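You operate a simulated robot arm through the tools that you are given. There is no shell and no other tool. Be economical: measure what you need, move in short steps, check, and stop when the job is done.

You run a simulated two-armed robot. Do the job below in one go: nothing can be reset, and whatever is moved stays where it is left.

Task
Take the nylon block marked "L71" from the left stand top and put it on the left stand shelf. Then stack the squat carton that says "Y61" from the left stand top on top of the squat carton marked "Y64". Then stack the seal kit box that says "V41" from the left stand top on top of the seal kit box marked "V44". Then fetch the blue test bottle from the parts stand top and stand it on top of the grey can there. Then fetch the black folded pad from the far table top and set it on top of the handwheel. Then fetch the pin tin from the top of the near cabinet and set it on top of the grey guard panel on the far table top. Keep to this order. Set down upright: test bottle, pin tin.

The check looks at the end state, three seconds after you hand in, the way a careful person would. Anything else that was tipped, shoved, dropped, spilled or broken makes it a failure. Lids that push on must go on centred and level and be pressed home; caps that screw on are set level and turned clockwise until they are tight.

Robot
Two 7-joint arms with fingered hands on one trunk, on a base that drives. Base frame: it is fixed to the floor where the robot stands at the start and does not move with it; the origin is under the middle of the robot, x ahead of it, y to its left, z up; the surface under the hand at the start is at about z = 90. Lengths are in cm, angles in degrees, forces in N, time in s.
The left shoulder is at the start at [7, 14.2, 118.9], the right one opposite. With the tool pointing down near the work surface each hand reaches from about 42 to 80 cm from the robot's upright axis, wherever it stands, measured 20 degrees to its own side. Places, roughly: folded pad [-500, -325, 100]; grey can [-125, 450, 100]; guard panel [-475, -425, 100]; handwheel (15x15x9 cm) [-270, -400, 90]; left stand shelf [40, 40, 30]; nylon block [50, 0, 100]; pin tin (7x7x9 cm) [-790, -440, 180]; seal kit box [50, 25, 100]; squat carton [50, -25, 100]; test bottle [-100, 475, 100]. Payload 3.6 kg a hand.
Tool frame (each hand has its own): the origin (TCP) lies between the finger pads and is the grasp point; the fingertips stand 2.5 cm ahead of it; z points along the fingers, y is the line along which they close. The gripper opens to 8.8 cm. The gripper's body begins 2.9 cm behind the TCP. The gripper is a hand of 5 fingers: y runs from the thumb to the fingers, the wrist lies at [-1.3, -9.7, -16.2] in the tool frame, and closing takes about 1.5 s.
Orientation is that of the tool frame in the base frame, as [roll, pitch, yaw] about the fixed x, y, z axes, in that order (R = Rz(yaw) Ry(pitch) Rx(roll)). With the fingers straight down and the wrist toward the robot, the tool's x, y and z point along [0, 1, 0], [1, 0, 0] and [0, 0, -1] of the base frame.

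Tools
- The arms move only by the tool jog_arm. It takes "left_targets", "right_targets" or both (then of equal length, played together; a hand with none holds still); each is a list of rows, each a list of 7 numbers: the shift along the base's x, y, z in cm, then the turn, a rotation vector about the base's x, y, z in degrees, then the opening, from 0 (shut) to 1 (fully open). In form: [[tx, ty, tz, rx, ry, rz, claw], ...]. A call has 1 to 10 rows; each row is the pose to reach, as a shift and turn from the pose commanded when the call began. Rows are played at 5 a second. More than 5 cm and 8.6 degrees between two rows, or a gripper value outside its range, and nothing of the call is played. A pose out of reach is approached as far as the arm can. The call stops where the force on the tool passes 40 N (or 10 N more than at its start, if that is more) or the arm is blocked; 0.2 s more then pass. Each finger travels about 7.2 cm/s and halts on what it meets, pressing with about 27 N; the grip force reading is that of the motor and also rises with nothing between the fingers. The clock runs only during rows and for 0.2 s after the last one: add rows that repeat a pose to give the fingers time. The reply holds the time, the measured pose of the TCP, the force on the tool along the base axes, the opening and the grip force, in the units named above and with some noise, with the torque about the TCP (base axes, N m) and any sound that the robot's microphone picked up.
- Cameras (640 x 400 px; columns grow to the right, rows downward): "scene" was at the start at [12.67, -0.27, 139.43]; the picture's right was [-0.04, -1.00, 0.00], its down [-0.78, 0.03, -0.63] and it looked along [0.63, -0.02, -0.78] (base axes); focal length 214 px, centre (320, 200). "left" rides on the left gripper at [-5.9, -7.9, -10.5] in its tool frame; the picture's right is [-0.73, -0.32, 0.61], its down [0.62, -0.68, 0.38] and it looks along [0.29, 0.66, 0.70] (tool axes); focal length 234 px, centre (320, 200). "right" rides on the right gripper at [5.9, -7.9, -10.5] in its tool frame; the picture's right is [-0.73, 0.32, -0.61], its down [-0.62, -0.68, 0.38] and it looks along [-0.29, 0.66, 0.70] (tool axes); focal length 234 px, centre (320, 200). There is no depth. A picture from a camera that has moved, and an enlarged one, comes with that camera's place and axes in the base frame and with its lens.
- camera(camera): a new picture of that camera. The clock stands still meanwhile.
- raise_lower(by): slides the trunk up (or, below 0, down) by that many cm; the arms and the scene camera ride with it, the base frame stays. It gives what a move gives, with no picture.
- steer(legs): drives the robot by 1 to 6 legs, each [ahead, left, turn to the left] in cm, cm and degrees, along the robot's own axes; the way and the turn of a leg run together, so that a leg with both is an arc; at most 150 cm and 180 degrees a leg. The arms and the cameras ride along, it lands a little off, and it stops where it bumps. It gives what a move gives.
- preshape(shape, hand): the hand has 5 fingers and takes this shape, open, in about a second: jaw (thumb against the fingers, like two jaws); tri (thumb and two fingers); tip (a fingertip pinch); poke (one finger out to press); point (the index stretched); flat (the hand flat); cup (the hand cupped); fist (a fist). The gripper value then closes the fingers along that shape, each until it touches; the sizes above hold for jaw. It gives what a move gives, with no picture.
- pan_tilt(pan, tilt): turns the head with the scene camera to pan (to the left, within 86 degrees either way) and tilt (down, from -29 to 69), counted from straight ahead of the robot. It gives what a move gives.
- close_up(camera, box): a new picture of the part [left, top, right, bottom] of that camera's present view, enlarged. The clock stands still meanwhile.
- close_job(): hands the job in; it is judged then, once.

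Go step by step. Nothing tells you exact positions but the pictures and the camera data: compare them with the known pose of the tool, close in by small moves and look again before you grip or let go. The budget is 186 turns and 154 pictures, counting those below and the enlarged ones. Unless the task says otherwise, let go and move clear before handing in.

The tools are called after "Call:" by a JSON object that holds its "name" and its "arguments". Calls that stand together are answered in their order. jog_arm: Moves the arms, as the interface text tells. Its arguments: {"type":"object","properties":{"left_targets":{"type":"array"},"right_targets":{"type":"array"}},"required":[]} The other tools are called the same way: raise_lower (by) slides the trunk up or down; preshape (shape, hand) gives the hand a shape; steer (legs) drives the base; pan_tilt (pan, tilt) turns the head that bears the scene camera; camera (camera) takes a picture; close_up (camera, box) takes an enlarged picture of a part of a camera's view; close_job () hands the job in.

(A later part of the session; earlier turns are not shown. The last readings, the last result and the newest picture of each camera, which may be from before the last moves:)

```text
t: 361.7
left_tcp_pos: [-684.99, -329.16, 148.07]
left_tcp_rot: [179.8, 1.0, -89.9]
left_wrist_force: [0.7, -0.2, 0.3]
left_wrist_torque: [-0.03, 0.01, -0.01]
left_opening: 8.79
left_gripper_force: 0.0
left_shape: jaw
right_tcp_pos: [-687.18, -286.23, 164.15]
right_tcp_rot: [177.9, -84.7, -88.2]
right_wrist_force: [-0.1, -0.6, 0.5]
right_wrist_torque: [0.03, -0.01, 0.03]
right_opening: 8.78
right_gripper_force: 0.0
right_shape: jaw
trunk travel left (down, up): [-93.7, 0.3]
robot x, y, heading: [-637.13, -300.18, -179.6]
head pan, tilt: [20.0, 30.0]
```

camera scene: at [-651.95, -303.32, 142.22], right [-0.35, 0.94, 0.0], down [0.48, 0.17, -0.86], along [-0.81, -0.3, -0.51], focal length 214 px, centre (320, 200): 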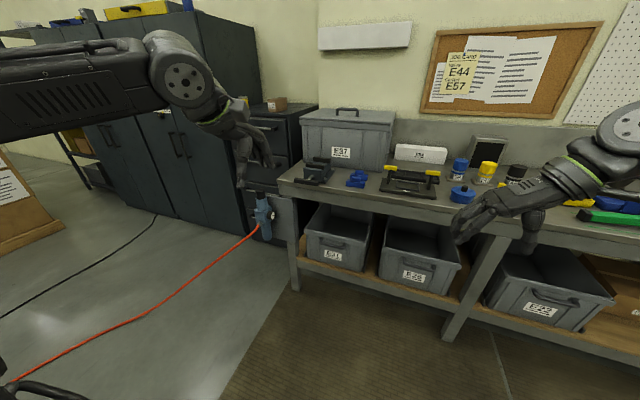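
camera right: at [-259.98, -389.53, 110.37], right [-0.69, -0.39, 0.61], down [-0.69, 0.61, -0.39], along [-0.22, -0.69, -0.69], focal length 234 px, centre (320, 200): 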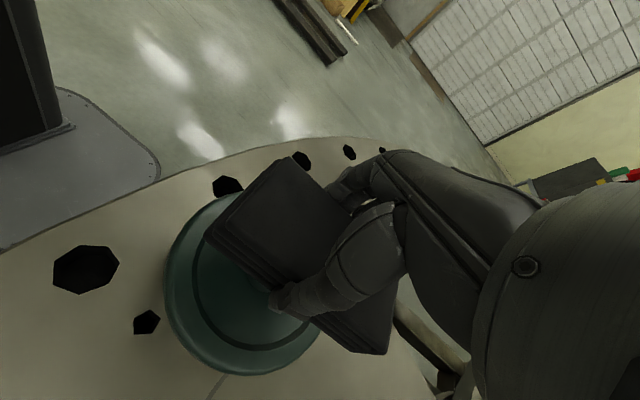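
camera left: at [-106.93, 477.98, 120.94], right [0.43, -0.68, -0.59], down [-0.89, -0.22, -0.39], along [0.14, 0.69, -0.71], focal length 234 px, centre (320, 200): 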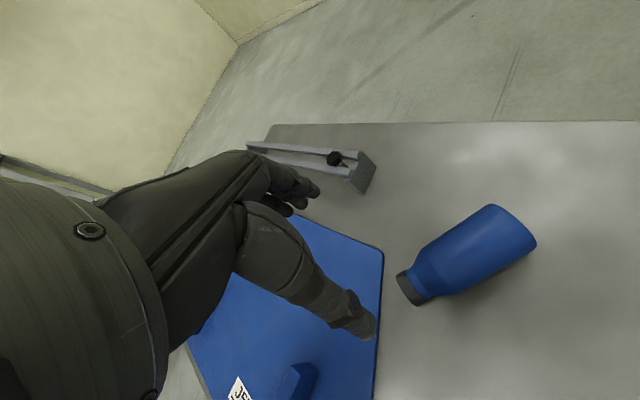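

The horizontal posture works. Now finish levelling, yaw the hand -50° and lift it to z≈190.

Call:
{"name": "jog_arm", "arguments": {"right_targets": [[0, 1, 2, -5.3, 0, 0, 1]]}}

Call:
{"name": "jog_arm", "arguments": {"right_targets": [[0, 2, 4, 0, 0, -8.4, 1], [0, 4, 8, 0, 0, -16.8, 1], [0, 6, 12, 0, 0, -25.2, 1], [0, 8, 15, 0, 0, -33.6, 1], [0, 10, 18, 0, 0, -42, 1], [0, 12, 21, 0, 0, -50, 1], [0, 13, 24, 0, 0, -50, 1]]}}

Call:
{"name": "pan_tilt", "arguments": {"pan": 25, "tilt": -5}}

Call:
{"name": "camera", "arguments": {"camera": "scene"}}

```text
t: 362.1
left_tcp_pos: [-684.89, -329.0, 148.0]
left_tcp_rot: [179.9, 0.9, -90.0]
left_wrist_force: [0.1, 1.2, -0.5]
left_wrist_torque: [-0.01, -0.03, 0.01]
left_opening: 8.82
left_gripper_force: 0.0
left_shape: jaw
right_tcp_pos: [-687.1, -285.27, 166.18]
right_tcp_rot: [116.5, -89.9, -27.1]
right_wrist_force: [-0.1, 0.7, 0.9]
right_wrist_torque: [-0.02, -0.02, -0.02]
right_opening: 8.8
right_gripper_force: 0.1
right_shape: jaw
trunk travel left (down, up): [-93.7, 0.3]
robot x, y, heading: [-636.83, -300.01, -179.8]
head pan, tilt: [20.0, 30.0]
```

```text
t: 363.7
left_tcp_pos: [-685.08, -329.04, 147.99]
left_tcp_rot: [180.0, 1.0, -90.0]
left_wrist_force: [0.5, 1.0, -0.4]
left_wrist_torque: [0.04, 0.01, 0.01]
left_opening: 8.79
left_gripper_force: 0.1
left_shape: jaw
right_tcp_pos: [-687.32, -272.26, 190.08]
right_tcp_rot: [177.0, -89.7, -137.6]
right_wrist_force: [0.1, -0.4, -0.4]
right_wrist_torque: [0.01, -0.04, 0.02]
right_opening: 8.8
right_gripper_force: 0.0
right_shape: jaw
trunk travel left (down, up): [-93.7, 0.3]
robot x, y, heading: [-637.16, -300.65, -179.7]
head pan, tilt: [20.0, 30.0]
```

```text
t: 364.7
left_tcp_pos: [-684.88, -329.05, 148.03]
left_tcp_rot: [179.8, 0.9, -89.9]
left_wrist_force: [-0.9, 0.1, -0.2]
left_wrist_torque: [-0.02, -0.01, -0.01]
left_opening: 8.76
left_gripper_force: 0.0
left_shape: jaw
right_tcp_pos: [-686.82, -272.3, 190.14]
right_tcp_rot: [151.6, -89.7, -112.1]
right_wrist_force: [-0.7, -0.9, 0.5]
right_wrist_torque: [-0.03, 0.03, 0.01]
right_opening: 8.78
right_gripper_force: 0.1
right_shape: jaw
trunk travel left (down, up): [-93.7, 0.3]
robot x, y, heading: [-636.98, -300.05, -179.7]
head pan, tilt: [25.0, -5.0]
```

```text
15 pictures are left
camera scene: at [-651.63, -303.86, 169.31], right [-0.43, 0.9, 0.0], down [-0.07, -0.04, -1.0], along [-0.9, -0.43, 0.08], focal length 214 px, centre (320, 200)
```

scene: 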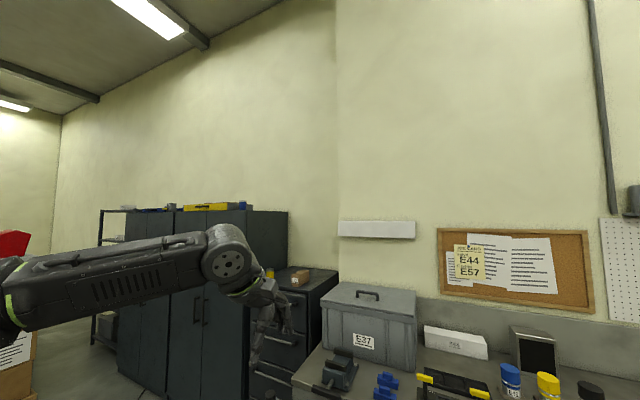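

Call:
{"name": "close_up", "arguments": {"camera": "scene", "box": [170, 185, 300, 255]}}

```text
4.92 times, centred on (235, 220) of scene
camera zoom: at [-651.63, -303.86, 169.31], right [-0.43, 0.9, 0.0], down [-0.07, -0.04, -1.0], along [-0.9, -0.43, 0.08], focal length 1056 px, centre (738, 102)
```

zoom: 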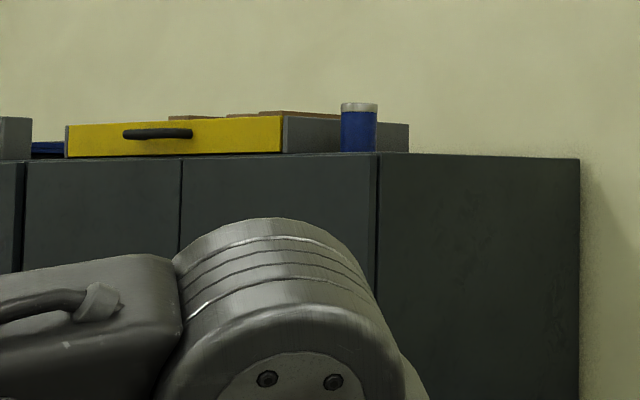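

Tin is a blue cylinder at about (-793,-446), on the cabinet top z≈175, ~10 cm north of the toolbox. I turn to heading -110°, adjust the hand so its fingers will point south, and drive partway.

Call:
{"name": "jog_arm", "arguments": {"right_targets": [[2, 0, 0, 0, 0, -7, 1], [5, 0, 0, 0, 0, -14, 1], [8, 0, 0, 0, 0, -20, 1]]}}

Call:
{"name": "steer", "arguments": {"legs": [[0, 0, 69.7], [95, -40, 0]]}}

Call:
{"name": "pan_tilt", "arguments": {"pan": -45, "tilt": 0}}

Call:
{"name": "camera", "arguments": {"camera": "scene"}}

```text
t: 365.5
left_tcp_pos: [-684.6, -329.16, 148.13]
left_tcp_rot: [179.9, 1.1, -90.0]
left_wrist_force: [-0.2, 0.1, -0.1]
left_wrist_torque: [-0.02, -0.04, -0.04]
left_opening: 8.79
left_gripper_force: 0.1
left_shape: jaw
right_tcp_pos: [-678.53, -272.08, 190.24]
right_tcp_rot: [117.1, -89.7, -97.9]
right_wrist_force: [0.6, 0.1, 0.6]
right_wrist_torque: [0.01, 0.01, 0.02]
right_opening: 8.77
right_gripper_force: 0.1
right_shape: jaw
trunk travel left (down, up): [-93.7, 0.3]
robot x, y, heading: [-637.19, -300.5, -179.6]
head pan, tilt: [25.0, -5.0]
```

```text
t: 371.0
left_tcp_pos: [-641.57, -372.49, 148.93]
left_tcp_rot: [179.1, 0.4, -20.6]
left_wrist_force: [0.6, -1.0, 0.6]
left_wrist_torque: [0.0, 0.04, -0.02]
left_opening: 8.79
left_gripper_force: 0.0
left_shape: jaw
right_tcp_pos: [-693.23, -346.17, 190.55]
right_tcp_rot: [-13.8, -89.2, 102.8]
right_wrist_force: [0.2, -0.1, 1.0]
right_wrist_torque: [0.03, -0.03, -0.06]
right_opening: 8.79
right_gripper_force: 0.0
right_shape: jaw
trunk travel left (down, up): [-93.7, 0.3]
robot x, y, heading: [-650.92, -319.93, -110.1]
head pan, tilt: [25.0, -5.0]
stopped in leg 2: the robot was blocked; the commanded pose is now the measured one
```

```text
t: 372.4
left_tcp_pos: [-640.17, -373.36, 148.27]
left_tcp_rot: [179.7, 0.3, -20.8]
left_wrist_force: [0.4, 0.2, -0.9]
left_wrist_torque: [-0.03, 0.01, 0.0]
left_opening: 8.82
left_gripper_force: 0.1
left_shape: jaw
right_tcp_pos: [-691.97, -347.34, 189.71]
right_tcp_rot: [-65.1, -89.4, 153.9]
right_wrist_force: [0.4, -0.4, -0.4]
right_wrist_torque: [0.0, 0.0, -0.03]
right_opening: 8.78
right_gripper_force: 0.1
right_shape: jaw
trunk travel left (down, up): [-93.7, 0.3]
robot x, y, heading: [-648.83, -319.58, -110.0]
head pan, tilt: [-45.0, 0.0]
```

```text
13 pictures are left
camera scene: at [-658.04, -328.01, 168.58], right [-0.42, 0.91, 0.0], down [0.0, 0.0, -1.0], along [-0.91, -0.42, 0.0], focal length 214 px, centre (320, 200)
```

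scene: 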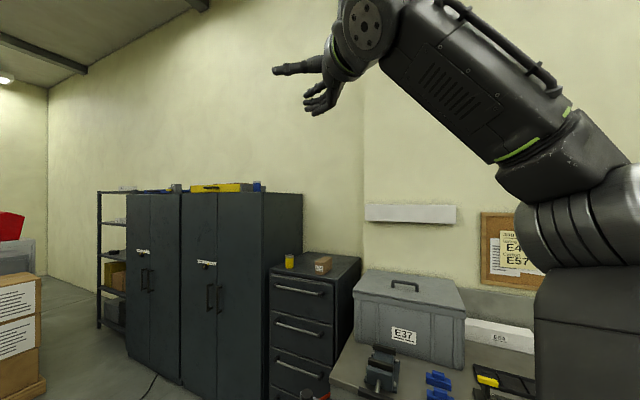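

The base was blocked after 25 cm. I look down at the floor to see why.

Call:
{"name": "pan_tilt", "arguments": {"pan": -25, "tilt": 62}}

Call:
{"name": "camera", "arguments": {"camera": "scene"}}

```text
t: 373.7
left_tcp_pos: [-640.15, -373.25, 148.33]
left_tcp_rot: [179.7, 0.2, -20.6]
left_wrist_force: [0.9, 0.2, -0.9]
left_wrist_torque: [0.0, 0.05, 0.0]
left_opening: 8.8
left_gripper_force: 0.0
left_shape: jaw
right_tcp_pos: [-691.98, -347.38, 189.72]
right_tcp_rot: [-77.8, -89.4, 166.7]
right_wrist_force: [0.4, 0.0, 1.3]
right_wrist_torque: [0.05, 0.0, -0.05]
right_opening: 8.79
right_gripper_force: 0.1
right_shape: jaw
trunk travel left (down, up): [-93.7, 0.3]
robot x, y, heading: [-648.39, -319.0, -110.2]
head pan, tilt: [-25.0, 62.0]
```

```text
12 pictures are left
camera scene: at [-654.58, -328.67, 159.3], right [-0.7, 0.71, 0.0], down [0.63, 0.62, -0.47], along [-0.34, -0.33, -0.88], focal length 214 px, centre (320, 200)
```

scene: 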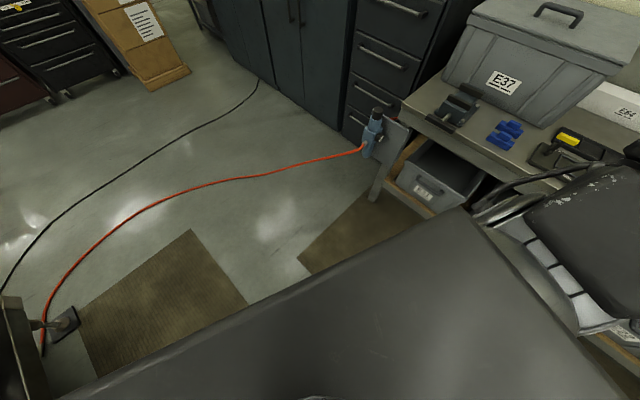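

Floor mats flank a narrow gap; the base likely caught the edge of the west mat. I shift east, then try straight south along the east mat's side.

Call:
{"name": "steer", "arguments": {"legs": [[-4.5, 12.3, 0], [37.6, 13.7, 0], [37.6, 13.7, 0]]}}

```text
t: 379.2
left_tcp_pos: [-631.34, -454.51, 148.48]
left_tcp_rot: [179.8, 0.1, -21.4]
left_wrist_force: [-0.1, 0.3, 0.0]
left_wrist_torque: [0.0, 0.01, 0.0]
left_opening: 8.78
left_gripper_force: 0.0
left_shape: jaw
right_tcp_pos: [-682.94, -427.72, 189.78]
right_tcp_rot: [-70.8, -89.3, 159.1]
right_wrist_force: [-0.4, 0.3, 0.3]
right_wrist_torque: [-0.02, -0.03, -0.02]
right_opening: 8.82
right_gripper_force: 0.0
right_shape: jaw
trunk travel left (down, up): [-93.7, 0.3]
robot x, y, heading: [-639.03, -400.56, -111.0]
head pan, tilt: [-25.0, 62.0]
```

That worked. Now west along y≈-400, between the mat and the hose, stopping short.

Call:
{"name": "steer", "arguments": {"legs": [[28, -73, 1]]}}

Call:
{"name": "pan_tilt", "arguments": {"pan": -38, "tilt": -5}}

Call:
{"name": "camera", "arguments": {"camera": "scene"}}

Call:
{"name": "camera", "arguments": {"camera": "right"}}

```text
t: 383.4
left_tcp_pos: [-706.96, -453.86, 148.72]
left_tcp_rot: [179.3, 0.1, -20.3]
left_wrist_force: [0.2, 0.0, 0.3]
left_wrist_torque: [0.0, 0.02, 0.01]
left_opening: 8.82
left_gripper_force: 0.0
left_shape: jaw
right_tcp_pos: [-758.79, -427.72, 189.95]
right_tcp_rot: [-26.0, -89.2, 115.1]
right_wrist_force: [0.0, 0.1, -0.4]
right_wrist_torque: [0.02, -0.05, -0.01]
right_opening: 8.79
right_gripper_force: 0.1
right_shape: jaw
trunk travel left (down, up): [-93.7, 0.3]
robot x, y, heading: [-716.0, -401.21, -109.9]
head pan, tilt: [-25.0, 62.0]
```

```text
t: 384.8
left_tcp_pos: [-707.08, -453.8, 148.85]
left_tcp_rot: [179.3, 0.3, -20.3]
left_wrist_force: [-0.2, -0.1, 0.4]
left_wrist_torque: [0.0, -0.02, 0.0]
left_opening: 8.78
left_gripper_force: 0.1
left_shape: jaw
right_tcp_pos: [-758.88, -427.84, 189.96]
right_tcp_rot: [-36.9, -89.1, 126.1]
right_wrist_force: [-0.5, 0.1, 0.4]
right_wrist_torque: [-0.04, -0.03, 0.02]
right_opening: 8.8
right_gripper_force: 0.0
right_shape: jaw
trunk travel left (down, up): [-93.7, 0.3]
robot x, y, heading: [-715.93, -401.23, -109.9]
head pan, tilt: [-38.0, -5.0]
```

```text
11 pictures are left
camera scene: at [-725.07, -410.6, 169.3], right [-0.53, 0.85, 0.0], down [-0.07, -0.05, -1.0], along [-0.84, -0.53, 0.09], focal length 214 px, centre (320, 200)
```

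scene: 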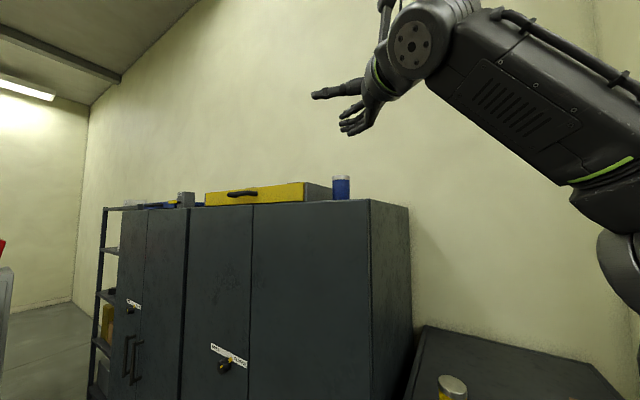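

```text
10 pictures are left
camera right: at [-750.99, -417.47, 195.74], right [-0.31, 0.6, -0.74], down [0.68, -0.4, -0.61], along [-0.66, -0.69, -0.29], focal length 234 px, centre (320, 200)
```

right: 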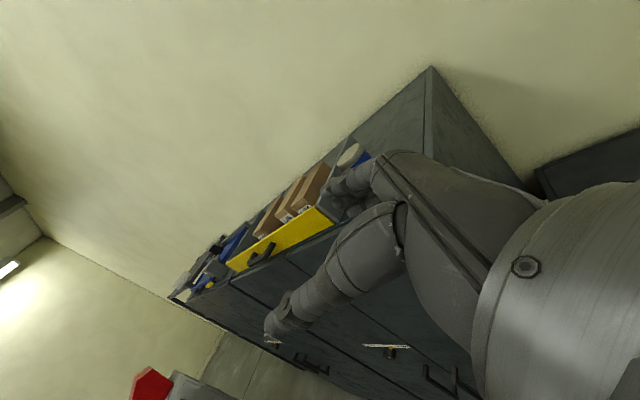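

Triangulated: tin centre ≈(-791,-443.4,179.7), lid ≈183.5. Drive 15 west, then bring the hand north of the tin at z≈180.5.

Call:
{"name": "steer", "arguments": {"legs": [[5.1, -14.1, 0]]}}

Call:
{"name": "jog_arm", "arguments": {"right_targets": [[-4, 0, 0, 0, 0, 0, 1], [-8, 0, -1, 0, 0, 0, 1], [-12, 0, -4, 0, 0, 0, 1], [-16, 0, -7, 0, 0, 0, 1], [-17, 0, -9.5, 0, 0, 0, 1]]}}

Call:
{"name": "camera", "arguments": {"camera": "scene"}}

```text
t: 386.1
left_tcp_pos: [-721.69, -453.83, 148.69]
left_tcp_rot: [179.2, 0.4, -20.4]
left_wrist_force: [0.2, 0.5, 1.2]
left_wrist_torque: [0.0, 0.03, -0.01]
left_opening: 8.77
left_gripper_force: 0.1
left_shape: jaw
right_tcp_pos: [-773.32, -427.74, 190.05]
right_tcp_rot: [-19.8, -89.3, 108.9]
right_wrist_force: [0.1, 0.0, 0.4]
right_wrist_torque: [0.01, -0.02, -0.03]
right_opening: 8.79
right_gripper_force: 0.0
right_shape: jaw
trunk travel left (down, up): [-93.7, 0.3]
robot x, y, heading: [-730.83, -401.26, -110.2]
head pan, tilt: [-38.0, -5.0]
```

```text
t: 387.3
left_tcp_pos: [-722.22, -453.75, 148.74]
left_tcp_rot: [179.3, 0.2, -20.4]
left_wrist_force: [0.5, -0.1, 0.0]
left_wrist_torque: [-0.04, -0.02, 0.02]
left_opening: 8.78
left_gripper_force: 0.0
left_shape: jaw
right_tcp_pos: [-791.18, -427.53, 180.69]
right_tcp_rot: [-31.3, -89.2, 120.4]
right_wrist_force: [0.0, 0.0, 1.3]
right_wrist_torque: [-0.03, 0.02, 0.02]
right_opening: 8.79
right_gripper_force: 0.1
right_shape: jaw
trunk travel left (down, up): [-93.7, 0.3]
robot x, y, heading: [-730.76, -401.35, -110.0]
head pan, tilt: [-38.0, -5.0]
```

```text
9 pictures are left
camera scene: at [-740.15, -410.47, 169.31], right [-0.53, 0.85, 0.0], down [-0.07, -0.05, -1.0], along [-0.85, -0.53, 0.09], focal length 214 px, centre (320, 200)
```

scene: 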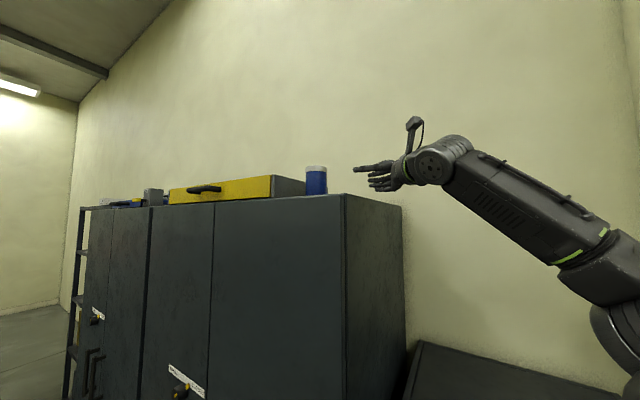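

Call:
{"name": "camera", "arguments": {"camera": "right"}}

```text
8 pictures are left
camera right: at [-783.08, -417.22, 186.32], right [-0.31, 0.6, -0.74], down [0.68, -0.4, -0.61], along [-0.67, -0.69, -0.29], focal length 234 px, centre (320, 200)
```

right: 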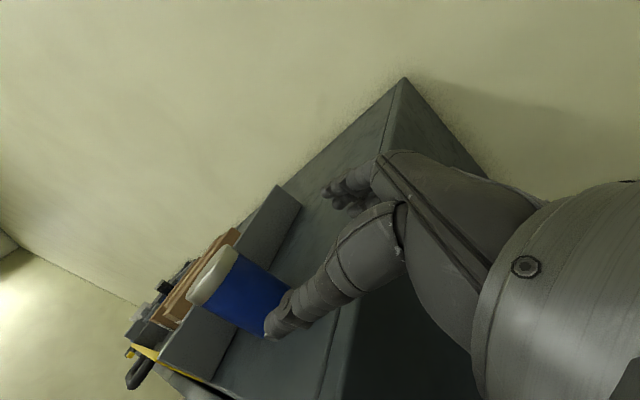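

Refined: tin centre (-790.5,-443.4). Advance south with open fingers to just short of the palm touching.

Call:
{"name": "jog_arm", "arguments": {"right_targets": [[0.6, -4, -0.3, 0, 0, 0, 1], [0.6, -8, -0.3, 0, 0, 0, 1], [0.6, -11, -0.3, 0, 0, 0, 1], [0.6, -13, -0.3, 0, 0, 0, 1], [0.6, -14.5, -0.3, 0, 0, 0, 1]]}}

Call:
{"name": "camera", "arguments": {"camera": "right"}}

```text
t: 388.5
left_tcp_pos: [-722.28, -453.93, 148.8]
left_tcp_rot: [179.4, 0.3, -20.4]
left_wrist_force: [0.2, 0.5, 0.2]
left_wrist_torque: [0.04, 0.0, -0.01]
left_opening: 8.8
left_gripper_force: 0.0
left_shape: jaw
right_tcp_pos: [-790.43, -442.34, 180.35]
right_tcp_rot: [-35.1, -89.2, 124.2]
right_wrist_force: [0.3, -1.0, -0.2]
right_wrist_torque: [0.01, 0.01, 0.03]
right_opening: 8.76
right_gripper_force: 0.1
right_shape: jaw
trunk travel left (down, up): [-93.7, 0.3]
robot x, y, heading: [-730.61, -401.28, -110.4]
head pan, tilt: [-38.0, -5.0]
```

```text
7 pictures are left
camera right: at [-782.41, -431.92, 186.02], right [-0.31, 0.6, -0.73], down [0.68, -0.4, -0.61], along [-0.67, -0.69, -0.29], focal length 234 px, centre (320, 200)
```

right: 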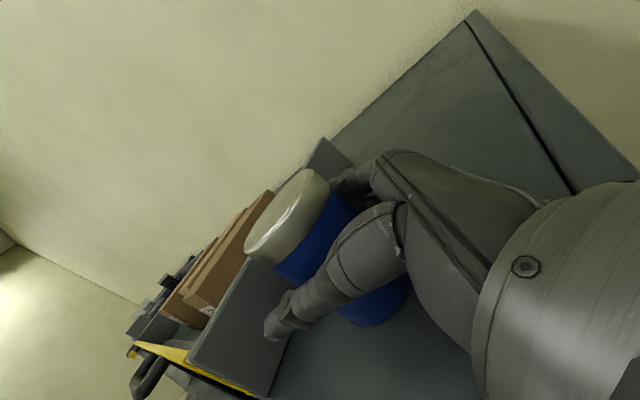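

The tin is between the fingers. Grip.

Call:
{"name": "jog_arm", "arguments": {"right_targets": [[0, 0, 0, 0, 0, 0, 0.85], [0, 0, 0, 0, 0, 0, 0.7], [0, 0, 0, 0, 0, 0, 0.5], [0, 0, 0, 0, 0, 0, 0.4], [0, 0, 0, 0, 0, 0, 0.4], [0, 0, 0, 0, 0, 0, 0.4]]}}

Call:
{"name": "jog_arm", "arguments": {"right_targets": [[0, 0, 1, 0, 0, 0, 0.4], [0, 0, 3, 0, 0, 0, 0.4], [0, 0, 6, 0, 0, 0, 0.4], [0, 3, 9, 0, 0, 0, 0.4], [2, 6, 9, 0, 0, 0, 0.4]]}}

```text
t: 389.9
left_tcp_pos: [-722.13, -453.84, 148.72]
left_tcp_rot: [179.3, 0.2, -20.4]
left_wrist_force: [-0.5, -0.2, 1.1]
left_wrist_torque: [0.01, 0.0, 0.0]
left_opening: 8.8
left_gripper_force: 0.1
left_shape: jaw
right_tcp_pos: [-790.26, -442.15, 180.27]
right_tcp_rot: [-37.2, -89.2, 126.3]
right_wrist_force: [-0.5, -0.1, 0.5]
right_wrist_torque: [-0.01, 0.17, 0.02]
right_opening: 5.12
right_gripper_force: 27.2
right_shape: jaw
trunk travel left (down, up): [-93.7, 0.3]
robot x, y, heading: [-731.25, -401.4, -109.8]
head pan, tilt: [-38.0, -5.0]
```

```text
t: 391.1
left_tcp_pos: [-722.29, -453.45, 148.94]
left_tcp_rot: [179.3, 0.1, -20.4]
left_wrist_force: [0.0, 0.5, 0.5]
left_wrist_torque: [-0.02, -0.05, 0.0]
left_opening: 8.79
left_gripper_force: 0.1
left_shape: jaw
right_tcp_pos: [-788.57, -435.45, 189.06]
right_tcp_rot: [-35.1, -89.1, 124.0]
right_wrist_force: [0.1, 1.0, -2.9]
right_wrist_torque: [0.08, -0.01, 0.01]
right_opening: 5.07
right_gripper_force: 27.1
right_shape: jaw
right hand out of reach, approached as far as the arm can: row 4
trunk travel left (down, up): [-93.7, 0.3]
robot x, y, heading: [-731.23, -401.03, -110.1]
head pan, tilt: [-38.0, -5.0]
```

Tin held and lifted. Now drive back out the same way: east, then north between the mats, then east.

Call:
{"name": "steer", "arguments": {"legs": [[-31, 86, 0], [-98, -36, 0], [-98, -36, 0]]}}

```text
t: 405.9
left_tcp_pos: [-632.88, -244.37, 148.63]
left_tcp_rot: [179.3, 0.2, -21.2]
left_wrist_force: [0.5, -1.1, 0.1]
left_wrist_torque: [-0.02, 0.0, 0.0]
left_opening: 8.79
left_gripper_force: 0.1
left_shape: jaw
right_tcp_pos: [-698.85, -226.08, 189.0]
right_tcp_rot: [-33.6, -89.2, 122.0]
right_wrist_force: [-0.4, 0.9, -4.2]
right_wrist_torque: [0.04, -0.01, 0.01]
right_opening: 5.06
right_gripper_force: 26.8
right_shape: jaw
trunk travel left (down, up): [-93.7, 0.3]
robot x, y, heading: [-640.75, -191.68, -110.7]
head pan, tilt: [-38.0, -5.0]
```

Call:
{"name": "steer", "arguments": {"legs": [[0, 0, 20.7], [0, 150, 0], [0, 150, 0], [0, 150, 0], [0, 52, 0]]}}

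Call:
{"name": "steer", "arguments": {"legs": [[150, 0, 0], [150, 0, 0], [58, 0, 0], [0, 0, 180]]}}

Call:
{"name": "pan_tilt", "arguments": {"pan": 60, "tilt": 20}}

Call:
{"name": "camera", "arguments": {"camera": "scene"}}

```text
t: 431.1
left_tcp_pos: [-112.79, -241.55, 148.87]
left_tcp_rot: [179.2, 0.1, 0.2]
left_wrist_force: [0.1, -0.9, -0.2]
left_wrist_torque: [-0.01, 0.03, -0.04]
left_opening: 8.8
left_gripper_force: 0.1
left_shape: jaw
right_tcp_pos: [-181.13, -248.25, 188.95]
right_tcp_rot: [-42.1, -89.0, 152.0]
right_wrist_force: [-1.1, -0.9, -4.4]
right_wrist_torque: [0.04, 0.0, -0.01]
right_opening: 5.06
right_gripper_force: 27.2
right_shape: jaw
trunk travel left (down, up): [-93.7, 0.3]
robot x, y, heading: [-139.31, -195.15, -89.3]
head pan, tilt: [-38.0, -5.0]
```

```text
t: 455.9
left_tcp_pos: [-162.19, -508.49, 148.69]
left_tcp_rot: [179.2, 0.2, -178.9]
left_wrist_force: [-0.7, 0.5, -0.5]
left_wrist_torque: [-0.04, -0.01, 0.01]
left_opening: 8.82
left_gripper_force: 0.1
left_shape: jaw
right_tcp_pos: [-94.11, -500.54, 189.06]
right_tcp_rot: [-37.4, -89.2, -32.0]
right_wrist_force: [0.1, -0.7, -4.2]
right_wrist_torque: [-0.05, -0.02, -0.01]
right_opening: 4.96
right_gripper_force: 26.6
right_shape: jaw
trunk travel left (down, up): [-93.7, 0.3]
robot x, y, heading: [-134.73, -554.58, 91.3]
head pan, tilt: [-38.0, -5.0]
```

```text
t: 457.6
left_tcp_pos: [-162.14, -508.44, 148.76]
left_tcp_rot: [179.2, 0.2, -178.9]
left_wrist_force: [0.4, 0.1, 0.1]
left_wrist_torque: [0.0, 0.01, 0.01]
left_opening: 8.8
left_gripper_force: 0.1
left_shape: jaw
right_tcp_pos: [-94.1, -500.49, 189.0]
right_tcp_rot: [-38.6, -89.3, -30.7]
right_wrist_force: [-0.7, 0.1, -3.0]
right_wrist_torque: [-0.02, -0.02, 0.03]
right_opening: 4.99
right_gripper_force: 26.8
right_shape: jaw
trunk travel left (down, up): [-93.7, 0.3]
robot x, y, heading: [-134.43, -554.16, 91.6]
head pan, tilt: [60.0, 20.0]
```

```text
6 pictures are left
camera scene: at [-142.98, -544.64, 165.3], right [0.48, 0.88, 0.0], down [0.3, -0.16, -0.94], along [-0.83, 0.45, -0.34], focal length 214 px, centre (320, 200)
```

scene: 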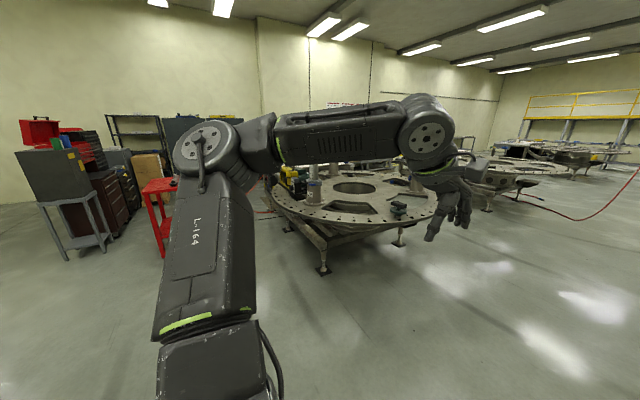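

Route is clear. I strafe west along y≈-552 to x≈-480, then look at the panel.

Call:
{"name": "steer", "arguments": {"legs": [[0, 0, -1.6], [0, 150, 0], [0, 150, 0], [0, 45, 0]]}}

Call:
{"name": "pan_tilt", "arguments": {"pan": -5, "tilt": 42}}

Call:
{"name": "raise_lower", "arguments": {"by": -14}}

Call:
{"name": "camera", "arguments": {"camera": "scene"}}

```text
t: 471.5
left_tcp_pos: [-450.52, -509.82, 148.86]
left_tcp_rot: [179.2, 0.2, -179.1]
left_wrist_force: [0.0, -0.6, -0.3]
left_wrist_torque: [0.02, 0.0, -0.02]
left_opening: 8.79
left_gripper_force: 0.1
left_shape: jaw
right_tcp_pos: [-382.45, -502.27, 189.05]
right_tcp_rot: [-32.6, -89.2, -36.9]
right_wrist_force: [1.3, -1.1, -3.7]
right_wrist_torque: [-0.06, -0.05, -0.02]
right_opening: 4.99
right_gripper_force: 26.8
right_shape: jaw
trunk travel left (down, up): [-93.7, 0.3]
robot x, y, heading: [-423.6, -555.3, 91.2]
head pan, tilt: [60.0, 20.0]
stopped in leg 3: the robot was blocked; the commanded pose is now the measured one
```

```text
t: 472.8
left_tcp_pos: [-450.81, -509.54, 148.76]
left_tcp_rot: [179.3, 0.3, -179.2]
left_wrist_force: [-0.4, 0.0, 0.2]
left_wrist_torque: [0.02, -0.03, -0.02]
left_opening: 8.81
left_gripper_force: 0.2
left_shape: jaw
right_tcp_pos: [-382.73, -502.09, 188.93]
right_tcp_rot: [-36.6, -89.1, -33.0]
right_wrist_force: [0.9, -0.1, -3.1]
right_wrist_torque: [-0.01, 0.02, 0.0]
right_opening: 4.96
right_gripper_force: 26.4
right_shape: jaw
trunk travel left (down, up): [-93.7, 0.3]
robot x, y, heading: [-423.82, -555.31, 91.1]
head pan, tilt: [-5.0, 42.0]
```

```text
t: 474.5
left_tcp_pos: [-450.81, -509.51, 134.59]
left_tcp_rot: [179.3, 0.2, -179.0]
left_wrist_force: [0.5, 0.3, 0.4]
left_wrist_torque: [-0.01, 0.01, -0.03]
left_opening: 8.8
left_gripper_force: 0.1
left_shape: jaw
right_tcp_pos: [-382.78, -501.97, 175.13]
right_tcp_rot: [-37.9, -89.2, -31.7]
right_wrist_force: [0.2, 0.3, -3.8]
right_wrist_torque: [-0.02, -0.02, 0.0]
right_opening: 4.98
right_gripper_force: 26.9
right_shape: jaw
trunk travel left (down, up): [-79.7, 14.3]
robot x, y, heading: [-423.59, -555.23, 91.5]
head pan, tilt: [-5.0, 42.0]
```

```text
5 pictures are left
camera scene: at [-423.04, -541.89, 147.87], right [1.0, -0.07, 0.0], down [-0.04, -0.67, -0.74], along [0.05, 0.74, -0.67], focal length 214 px, centre (320, 200)
```

scene: 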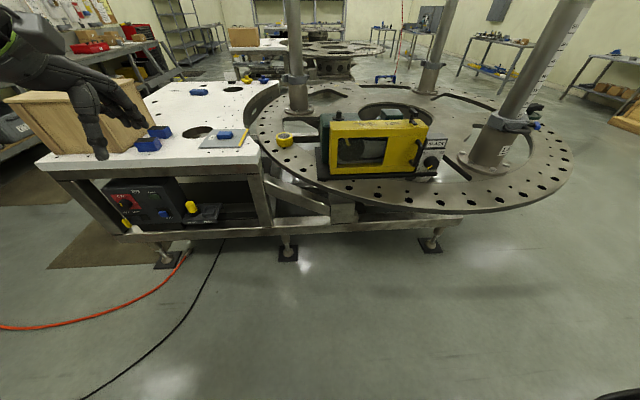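

Call:
{"name": "close_up", "arguments": {"camera": "scene", "box": [185, 115, 305, 175]}}

```text
5.33 times, centred on (245, 145) of scene
camera zoom: at [-423.04, -541.89, 147.87], right [1.0, -0.07, 0.0], down [-0.04, -0.67, -0.74], along [0.05, 0.74, -0.67], focal length 1144 px, centre (720, 493)
```

zoom: 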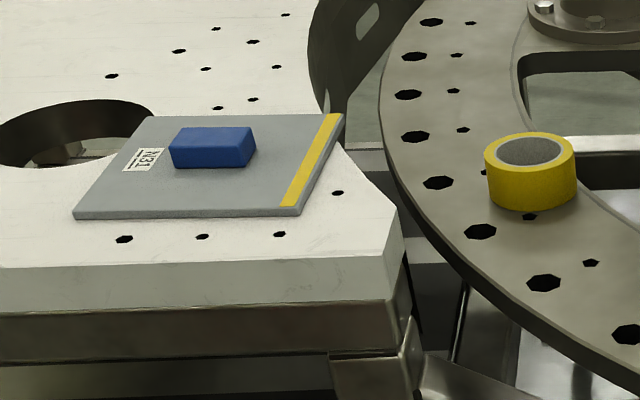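

The panel (-476..-455.5, -443.7..-422.4) has a blue block at its middle; the front-left area (≈(-471.5,-438.8)) is free for the tin. I raise the left hand clear of the crate, lower the tin to z≈140, and approach while keeping off the cables.

Call:
{"name": "jog_arm", "arguments": {"left_targets": [[1, -1, 4, 0, 0, 0, 1], [2, -2, 8, 0, 0, 0, 1], [3, -3, 12, 0, 0, 0, 1], [4, -3, 16, 0, 0, 0, 1], [5, -3, 20, 0, 0, 0, 1], [6, -3, 24, 0, 0, 0, 1], [7, -3, 26, 0, 0, 0, 1], [7, -3, 26, 0, 0, 0, 1]], "right_targets": [[-2, 0, -4, 0, 0, 0, 0.4], [-4, 0, -8, 0, 0, 0, 0.4], [-6, 0, -12, 0, 0, 0, 0.4], [-8, 0, -16, 0, 0, 0, 0.4], [-10, 0, -20, 0, 0, 0, 0.4], [-12, 0, -24, 0, 0, 0, 0.4], [-14, 0, -28, 0, 0, 0, 0.4], [-16, 0, -32, 0, 0, 0, 0.4]]}}

Call:
{"name": "steer", "arguments": {"legs": [[22, 0, -1.3], [0, 46, 0]]}}

```text
t: 476.3
left_tcp_pos: [-446.87, -512.59, 150.63]
left_tcp_rot: [179.1, 0.2, -179.3]
left_wrist_force: [0.2, -0.8, -0.5]
left_wrist_torque: [0.02, 0.03, 0.02]
left_opening: 8.78
left_gripper_force: 0.1
left_shape: jaw
left hand out of reach, approached as far as the arm can: row 5, 6, 7, 8
right_tcp_pos: [-397.77, -501.47, 143.11]
right_tcp_rot: [-40.1, -89.2, -29.3]
right_wrist_force: [0.4, 0.8, -4.2]
right_wrist_torque: [-0.04, -0.01, -0.01]
right_opening: 4.94
right_gripper_force: 26.8
right_shape: jaw
right hand out of reach, approached as far as the arm can: row 8
trunk travel left (down, up): [-79.7, 14.3]
robot x, y, heading: [-423.36, -555.4, 91.3]
head pan, tilt: [-5.0, 42.0]
```

```text
t: 480.3
left_tcp_pos: [-491.44, -490.52, 150.71]
left_tcp_rot: [179.0, 0.3, 179.9]
left_wrist_force: [0.2, 0.3, -0.3]
left_wrist_torque: [0.02, 0.04, 0.01]
left_opening: 8.81
left_gripper_force: 0.1
left_shape: jaw
right_tcp_pos: [-442.17, -480.17, 143.16]
right_tcp_rot: [-40.5, -89.2, -29.8]
right_wrist_force: [-0.5, 0.3, -3.4]
right_wrist_torque: [-0.01, -0.03, 0.01]
right_opening: 4.93
right_gripper_force: 26.9
right_shape: jaw
trunk travel left (down, up): [-79.7, 14.3]
robot x, y, heading: [-468.65, -533.19, 90.4]
head pan, tilt: [-5.0, 42.0]
```

Call:
{"name": "steer", "arguments": {"legs": [[30, 5, 0]]}}

Call:
{"name": "jog_arm", "arguments": {"right_targets": [[-4, 1, -2, 0, 0, 0, 0.4], [-8, 2, -4, 0, 0, 0, 0.4], [-12, 3, -6, 0, 0, 0, 0.4], [-16, 4, -8, 0, 0, 0, 0.4], [-20, 5, -10, 0, 0, 0, 0.4], [-23, 6, -12, 0, 0, 0, 0.4], [-23, 8, -15, 0, 0, 0, 0.4], [-23, 9, -19, 0, 0, 0, 0.4], [-23, 9, -23, 0, 0, 0, 0.4]]}}

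```text
t: 482.3
left_tcp_pos: [-496.71, -461.42, 150.82]
left_tcp_rot: [179.0, 0.3, 179.9]
left_wrist_force: [-1.3, -0.1, 0.6]
left_wrist_torque: [0.02, 0.0, -0.02]
left_opening: 8.81
left_gripper_force: 0.0
left_shape: jaw
right_tcp_pos: [-447.53, -450.84, 143.31]
right_tcp_rot: [-37.3, -89.3, -32.9]
right_wrist_force: [0.7, -0.4, -3.9]
right_wrist_torque: [-0.05, -0.04, 0.0]
right_opening: 4.92
right_gripper_force: 27.4
right_shape: jaw
trunk travel left (down, up): [-79.7, 14.3]
robot x, y, heading: [-474.25, -503.8, 90.7]
head pan, tilt: [-5.0, 42.0]
```

```text
t: 484.3
left_tcp_pos: [-496.74, -461.03, 150.67]
left_tcp_rot: [179.1, 0.3, 179.9]
left_wrist_force: [0.3, 0.2, 0.5]
left_wrist_torque: [0.0, 0.05, -0.02]
left_opening: 8.8
left_gripper_force: 0.0
left_shape: jaw
right_tcp_pos: [-459.39, -438.0, 143.09]
right_tcp_rot: [-67.4, -89.5, -2.7]
right_wrist_force: [0.3, 0.3, -4.2]
right_wrist_torque: [-0.06, 0.0, 0.01]
right_opening: 4.92
right_gripper_force: 27.1
right_shape: jaw
right hand out of reach, approached as far as the arm can: row 1, 2, 3, 4, 5, 6, 7, 8, 9
trunk travel left (down, up): [-79.7, 14.3]
robot x, y, heading: [-474.25, -503.77, 90.2]
head pan, tilt: [-5.0, 42.0]
```

The horizontal hand can't go low relative to the shoulder, so I'll use the trunk for height. First bring the commanded pose back within reach at z≈145 and pull the left hand back off the table edge.

Call:
{"name": "jog_arm", "arguments": {"left_targets": [[1, -2, -3, 0, 0, 0, 1], [2, -4, -6, 0, 0, 0, 1], [3, -6, -8, 0, 0, 0, 1], [3, -6, -8, 0, 0, 0, 1], [3, -6, -8, 0, 0, 0, 1], [3, -6, -8, 0, 0, 0, 1]], "right_targets": [[0, 0.5, 4.9, 0, 0, 0, 0.4], [0, 1, 9.8, 0, 0, 0, 0.4], [0, 1.5, 14.7, 0, 0, 0, 0.4], [0, 2, 19.6, 0, 0, 0, 0.4], [0, 2.3, 24.5, 0, 0, 0, 0.4], [0, 2.3, 28, 0, 0, 0, 0.4]]}}

```text
t: 485.7
left_tcp_pos: [-493.87, -467.33, 142.94]
left_tcp_rot: [179.2, 0.4, 180.0]
left_wrist_force: [0.8, -0.5, 0.3]
left_wrist_torque: [-0.02, 0.03, -0.04]
left_opening: 8.79
left_gripper_force: 0.0
left_shape: jaw
right_tcp_pos: [-453.86, -440.03, 159.27]
right_tcp_rot: [-34.5, -89.3, -35.7]
right_wrist_force: [0.1, 0.6, -3.5]
right_wrist_torque: [-0.04, -0.01, 0.02]
right_opening: 4.91
right_gripper_force: 27.2
right_shape: jaw
right hand out of reach, approached as far as the arm can: row 1, 2, 3, 4, 5, 6
trunk travel left (down, up): [-79.7, 14.3]
robot x, y, heading: [-473.84, -503.66, 90.1]
head pan, tilt: [-5.0, 42.0]
```

The arm can't cross further left, but earlier it reached (-459.4,-438.0) from here, which suits the free right-front area of the panel (tin centre ≈(-460,-439)). I go back there, then lower by trunk.

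Call:
{"name": "jog_arm", "arguments": {"right_targets": [[4, -0.5, -1, 0, 0, 0, 0.4], [8, -1, -3, 0, 0, 0, 0.4], [10.6, -1, -4.5, 0, 0, 0, 0.4], [10.6, -1, -4.5, 0, 0, 0, 0.4], [10.6, -1, -4.5, 0, 0, 0, 0.4]]}}

```text
t: 486.9
left_tcp_pos: [-493.84, -467.33, 143.02]
left_tcp_rot: [179.1, 0.3, 179.8]
left_wrist_force: [-1.0, -0.2, -0.3]
left_wrist_torque: [-0.01, -0.01, 0.02]
left_opening: 8.8
left_gripper_force: 0.1
left_shape: jaw
right_tcp_pos: [-443.18, -440.89, 154.42]
right_tcp_rot: [-42.9, -89.3, -27.3]
right_wrist_force: [-0.6, -0.2, -4.7]
right_wrist_torque: [-0.03, -0.03, -0.01]
right_opening: 4.88
right_gripper_force: 26.9
right_shape: jaw
trunk travel left (down, up): [-79.7, 14.3]
robot x, y, heading: [-473.45, -504.05, 90.3]
head pan, tilt: [-5.0, 42.0]
```

Call:
{"name": "jog_arm", "arguments": {"right_targets": [[-4, 0.3, -3, 0, 0, 0, 0.4], [-8, 0.6, -6, 0, 0, 0, 0.4], [-12, 1, -9, 0, 0, 0, 0.4], [-16.5, 1.3, -10.5, 0, 0, 0, 0.4], [-16.5, 1.3, -10.5, 0, 0, 0, 0.4]]}}

```text
refused: row 3 steps farther than a row can; nothing moved
```

Call:
{"name": "jog_arm", "arguments": {"right_targets": [[-4, 0.3, -2, 0, 0, 0, 0.4], [-8, 0.6, -4, 0, 0, 0, 0.4], [-12, 1, -6, 0, 0, 0, 0.4], [-15, 1.2, -8, 0, 0, 0, 0.4], [-16.5, 1.3, -10.5, 0, 0, 0, 0.4]]}}

```text
t: 488.1
left_tcp_pos: [-493.95, -467.05, 142.97]
left_tcp_rot: [179.1, 0.3, 180.0]
left_wrist_force: [-0.6, 0.7, 0.5]
left_wrist_torque: [-0.02, -0.01, 0.01]
left_opening: 8.79
left_gripper_force: 0.1
left_shape: jaw
right_tcp_pos: [-459.45, -438.31, 144.06]
right_tcp_rot: [-38.4, -89.4, -31.5]
right_wrist_force: [0.5, 0.2, -3.4]
right_wrist_torque: [-0.03, -0.01, 0.02]
right_opening: 4.88
right_gripper_force: 27.0
right_shape: jaw
right hand out of reach, approached as far as the arm can: row 5
trunk travel left (down, up): [-79.7, 14.3]
robot x, y, heading: [-474.26, -503.83, 90.4]
head pan, tilt: [-5.0, 42.0]
```

Call:
{"name": "steer", "arguments": {"legs": [[-1.2, 0.5, 0]]}}

Call:
{"name": "raise_lower", "arguments": {"by": -33}}

Call:
{"name": "close_up", "arguments": {"camera": "scene", "box": [250, 30, 450, 190]}}

```text
t: 488.9
left_tcp_pos: [-494.07, -467.97, 142.91]
left_tcp_rot: [179.2, 0.2, 179.9]
left_wrist_force: [-0.9, -0.1, -0.1]
left_wrist_torque: [0.02, 0.03, -0.02]
left_opening: 8.82
left_gripper_force: 0.0
left_shape: jaw
right_tcp_pos: [-459.71, -439.12, 143.89]
right_tcp_rot: [-55.7, -89.3, -14.2]
right_wrist_force: [-0.5, 0.4, -4.1]
right_wrist_torque: [-0.04, -0.03, -0.02]
right_opening: 4.88
right_gripper_force: 27.4
right_shape: jaw
trunk travel left (down, up): [-79.7, 14.3]
robot x, y, heading: [-474.66, -504.97, 90.3]
head pan, tilt: [-5.0, 42.0]
```

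```text
t: 492.1
left_tcp_pos: [-494.31, -468.47, 109.94]
left_tcp_rot: [179.1, 0.3, 179.9]
left_wrist_force: [-0.6, 0.6, 0.1]
left_wrist_torque: [-0.01, -0.02, 0.0]
left_opening: 8.78
left_gripper_force: 0.0
left_shape: jaw
right_tcp_pos: [-459.89, -439.64, 111.07]
right_tcp_rot: [-45.9, -89.4, -24.1]
right_wrist_force: [-0.6, -0.9, -3.8]
right_wrist_torque: [-0.01, -0.01, 0.01]
right_opening: 4.9
right_gripper_force: 26.8
right_shape: jaw
trunk travel left (down, up): [-46.7, 47.3]
robot x, y, heading: [-474.27, -504.92, 90.2]
head pan, tilt: [-5.0, 42.0]
```

```text
2.50 times, centred on (350, 110) of scene
camera zoom: at [-473.78, -491.68, 114.87], right [1.0, -0.08, 0.0], down [-0.05, -0.67, -0.74], along [0.06, 0.74, -0.67], focal length 536 px, centre (245, 425)
```

zoom: 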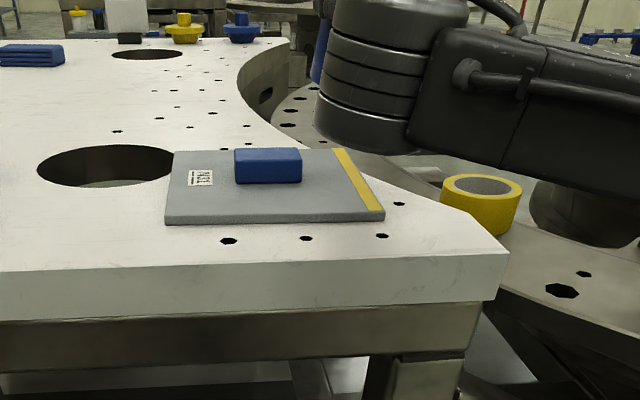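

Measured again; a 1 cm shift left is better (tin centre ≈(-461.2,-439)). Strafe, lower 4 more, tilt head up and check.

Call:
{"name": "steer", "arguments": {"legs": [[-0.2, 1.1, 0]]}}

Call:
{"name": "raise_lower", "arguments": {"by": -5}}

Call:
{"name": "pan_tilt", "arguments": {"pan": -15, "tilt": 20}}

Call:
{"name": "close_up", "arguments": {"camera": "scene", "box": [220, 110, 400, 260]}}

```text
t: 492.9
left_tcp_pos: [-495.39, -468.64, 110.06]
left_tcp_rot: [179.2, 0.4, 179.8]
left_wrist_force: [0.1, 0.0, -1.2]
left_wrist_torque: [0.02, 0.02, 0.04]
left_opening: 8.8
left_gripper_force: 0.0
left_shape: jaw
right_tcp_pos: [-460.79, -439.74, 111.01]
right_tcp_rot: [-42.2, -89.4, -27.8]
right_wrist_force: [0.4, -1.1, -4.1]
right_wrist_torque: [-0.07, -0.03, 0.0]
right_opening: 4.88
right_gripper_force: 26.9
right_shape: jaw
trunk travel left (down, up): [-46.7, 47.3]
robot x, y, heading: [-475.52, -505.42, 90.2]
head pan, tilt: [-5.0, 42.0]
```

```text
t: 493.8
left_tcp_pos: [-495.44, -468.63, 104.85]
left_tcp_rot: [179.1, 0.3, 179.8]
left_wrist_force: [-0.2, -0.4, 0.0]
left_wrist_torque: [0.03, -0.04, 0.0]
left_opening: 8.81
left_gripper_force: 0.1
left_shape: jaw
right_tcp_pos: [-460.98, -439.77, 106.03]
right_tcp_rot: [-35.5, -89.6, -34.6]
right_wrist_force: [-0.7, -0.8, -2.8]
right_wrist_torque: [-0.02, -0.04, 0.01]
right_opening: 4.87
right_gripper_force: 26.8
right_shape: jaw
trunk travel left (down, up): [-41.7, 52.3]
robot x, y, heading: [-475.23, -505.47, 90.2]
head pan, tilt: [-5.0, 42.0]
```

```text
t: 494.7
left_tcp_pos: [-495.44, -468.62, 104.93]
left_tcp_rot: [179.1, 0.3, 179.8]
left_wrist_force: [-0.1, 0.3, -0.3]
left_wrist_torque: [0.0, 0.0, -0.02]
left_opening: 8.82
left_gripper_force: 0.1
left_shape: jaw
right_tcp_pos: [-460.98, -439.76, 106.12]
right_tcp_rot: [-44.4, -89.4, -25.7]
right_wrist_force: [0.4, 0.6, -4.3]
right_wrist_torque: [-0.02, -0.01, -0.02]
right_opening: 4.89
right_gripper_force: 27.0
right_shape: jaw
trunk travel left (down, up): [-41.7, 52.3]
robot x, y, heading: [-475.46, -505.17, 90.6]
head pan, tilt: [-15.0, 20.0]
```

```text
2.67 times, centred on (310, 185) of scene
camera zoom: at [-473.18, -491.2, 113.29], right [0.97, -0.25, 0.0], down [-0.09, -0.33, -0.94], along [0.24, 0.91, -0.34], focal length 572 px, centre (347, 240)
```

zoom: 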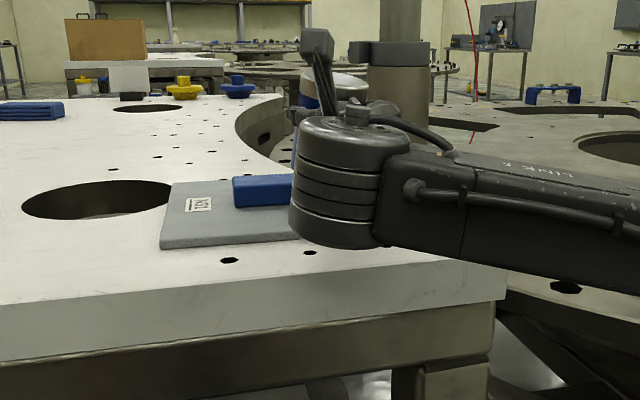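

The tin is hidden behind the wrist, but alignment follows the measured TCP. Lower in small steps watching the force.

Call:
{"name": "raise_lower", "arguments": {"by": -2.6}}

Call:
{"name": "raise_lower", "arguments": {"by": -0.6}}

```text
t: 495.4
left_tcp_pos: [-495.56, -468.65, 102.34]
left_tcp_rot: [179.2, 0.3, 179.9]
left_wrist_force: [-0.4, 0.9, 0.9]
left_wrist_torque: [-0.02, -0.03, -0.05]
left_opening: 8.81
left_gripper_force: 0.1
left_shape: jaw
right_tcp_pos: [-460.89, -439.8, 103.46]
right_tcp_rot: [-49.4, -89.4, -20.8]
right_wrist_force: [-0.3, -0.3, -3.9]
right_wrist_torque: [-0.03, -0.05, -0.01]
right_opening: 4.9
right_gripper_force: 27.4
right_shape: jaw
trunk travel left (down, up): [-39.1, 54.9]
robot x, y, heading: [-475.48, -505.31, 90.3]
head pan, tilt: [-15.0, 20.0]
```

```text
t: 495.9
left_tcp_pos: [-495.42, -468.72, 101.74]
left_tcp_rot: [179.2, 0.3, 179.9]
left_wrist_force: [-0.9, 0.2, -1.9]
left_wrist_torque: [-0.02, 0.01, 0.01]
left_opening: 8.8
left_gripper_force: 0.1
left_shape: jaw
right_tcp_pos: [-461.02, -439.95, 102.88]
right_tcp_rot: [-54.1, -89.4, -16.0]
right_wrist_force: [-0.5, 0.1, -3.6]
right_wrist_torque: [-0.06, -0.01, 0.0]
right_opening: 4.91
right_gripper_force: 27.2
right_shape: jaw
trunk travel left (down, up): [-38.5, 55.5]
robot x, y, heading: [-475.33, -505.45, 90.2]
head pan, tilt: [-15.0, 20.0]
```

Call:
{"name": "raise_lower", "arguments": {"by": -0.5}}

Call:
{"name": "raise_lower", "arguments": {"by": -0.5}}

```text
t: 496.5
left_tcp_pos: [-495.36, -468.59, 101.28]
left_tcp_rot: [179.1, 0.2, 180.0]
left_wrist_force: [0.0, 0.3, -0.5]
left_wrist_torque: [0.01, -0.02, 0.03]
left_opening: 8.78
left_gripper_force: 0.1
left_shape: jaw
right_tcp_pos: [-461.02, -439.9, 102.27]
right_tcp_rot: [-51.3, -89.4, -18.9]
right_wrist_force: [-0.4, -0.7, -3.4]
right_wrist_torque: [-0.02, -0.01, 0.01]
right_opening: 4.9
right_gripper_force: 27.3
right_shape: jaw
trunk travel left (down, up): [-38.0, 56.0]
robot x, y, heading: [-475.29, -505.3, 90.3]
head pan, tilt: [-15.0, 20.0]
```

```text
t: 497.0
left_tcp_pos: [-495.41, -468.7, 100.66]
left_tcp_rot: [179.0, 0.3, 180.0]
left_wrist_force: [0.4, 0.0, 0.3]
left_wrist_torque: [-0.01, 0.02, -0.01]
left_opening: 8.8
left_gripper_force: 0.1
left_shape: jaw
right_tcp_pos: [-460.95, -439.85, 101.82]
right_tcp_rot: [-47.2, -89.4, -23.0]
right_wrist_force: [-0.2, -0.8, -3.9]
right_wrist_torque: [-0.02, -0.05, -0.03]
right_opening: 4.88
right_gripper_force: 27.2
right_shape: jaw
trunk travel left (down, up): [-37.5, 56.5]
robot x, y, heading: [-475.28, -505.49, 90.2]
head pan, tilt: [-15.0, 20.0]
```

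Call:
{"name": "raise_lower", "arguments": {"by": -0.4}}

Call:
{"name": "raise_lower", "arguments": {"by": -0.4}}

```text
t: 497.6
left_tcp_pos: [-495.5, -468.6, 100.4]
left_tcp_rot: [179.2, 0.3, 179.9]
left_wrist_force: [0.2, 0.8, 1.2]
left_wrist_torque: [0.03, 0.0, -0.04]
left_opening: 8.79
left_gripper_force: 0.1
left_shape: jaw
right_tcp_pos: [-461.05, -439.87, 101.68]
right_tcp_rot: [-26.5, -89.3, -43.6]
right_wrist_force: [0.3, 4.7, 6.7]
right_wrist_torque: [0.18, -0.18, 0.06]
right_opening: 4.9
right_gripper_force: 27.5
right_shape: jaw
trunk travel left (down, up): [-37.1, 56.9]
robot x, y, heading: [-475.32, -504.98, 90.4]
head pan, tilt: [-15.0, 20.0]
```

```text
t: 498.1
left_tcp_pos: [-495.53, -468.86, 99.9]
left_tcp_rot: [178.9, 0.2, 179.8]
left_wrist_force: [-0.6, 0.4, 0.3]
left_wrist_torque: [-0.03, 0.02, 0.0]
left_opening: 8.78
left_gripper_force: 0.0
left_shape: jaw
right_tcp_pos: [-461.07, -439.98, 101.31]
right_tcp_rot: [-24.4, -89.2, -45.6]
right_wrist_force: [-1.3, 6.9, 16.5]
right_wrist_torque: [0.29, -0.26, 0.08]
right_opening: 4.91
right_gripper_force: 27.3
right_shape: jaw
trunk travel left (down, up): [-36.7, 57.3]
robot x, y, heading: [-475.79, -505.45, 90.3]
head pan, tilt: [-15.0, 20.0]
```

Contact at TCP ≈101.6, as expected for the panel surface. Ease up slightly and open.

Call:
{"name": "raise_lower", "arguments": {"by": 0.5}}

Call:
{"name": "jog_arm", "arguments": {"right_targets": [[0, 0, 0, 0, 0, 0, 0.6], [0, 0, 0, 0, 0, 0, 0.75], [0, 0, 0, 0, 0, 0, 0.9], [0, 0, 0, 0, 0, 0, 1], [0, 0, 0, 0, 0, 0, 1], [0, 0, 0, 0, 0, 0, 1]]}}

Call:
{"name": "camera", "arguments": {"camera": "right"}}

```text
t: 498.6
left_tcp_pos: [-495.6, -468.84, 100.39]
left_tcp_rot: [179.1, 0.3, 179.9]
left_wrist_force: [0.4, 0.5, -0.5]
left_wrist_torque: [0.0, -0.03, -0.01]
left_opening: 8.82
left_gripper_force: 0.2
left_shape: jaw
right_tcp_pos: [-460.98, -439.92, 101.44]
right_tcp_rot: [-53.2, -89.6, -16.9]
right_wrist_force: [0.7, -0.5, 2.1]
right_wrist_torque: [0.0, -0.11, 0.0]
right_opening: 4.9
right_gripper_force: 27.1
right_shape: jaw
trunk travel left (down, up): [-37.2, 56.8]
robot x, y, heading: [-475.35, -505.02, 90.4]
head pan, tilt: [-15.0, 20.0]
```

```text
t: 500.0
left_tcp_pos: [-495.31, -468.65, 100.4]
left_tcp_rot: [179.1, 0.3, 179.9]
left_wrist_force: [0.5, -0.6, -0.7]
left_wrist_torque: [0.03, 0.01, 0.01]
left_opening: 8.8
left_gripper_force: 0.1
left_shape: jaw
right_tcp_pos: [-461.02, -439.77, 101.58]
right_tcp_rot: [-36.0, -89.3, -34.1]
right_wrist_force: [-0.9, 1.0, -0.5]
right_wrist_torque: [-0.02, -0.02, 0.01]
right_opening: 8.75
right_gripper_force: 0.0
right_shape: jaw
trunk travel left (down, up): [-37.2, 56.8]
robot x, y, heading: [-475.42, -505.32, 90.2]
head pan, tilt: [-15.0, 20.0]
```

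```text
1 pictures are left
camera right: at [-464.78, -452.51, 107.37], right [0.5, -0.46, -0.73], down [-0.78, 0.13, -0.62], along [0.38, 0.88, -0.29], focal length 234 px, centre (320, 200)
```

right: 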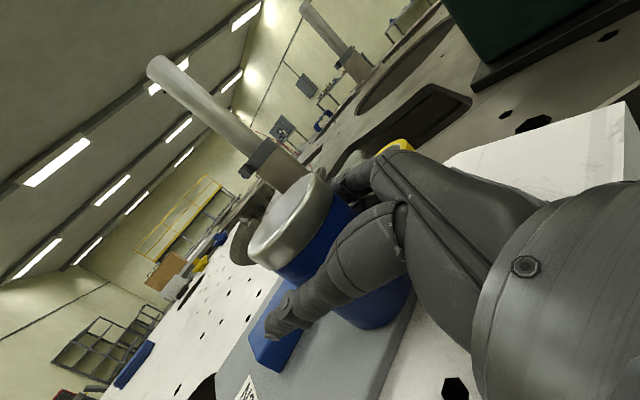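

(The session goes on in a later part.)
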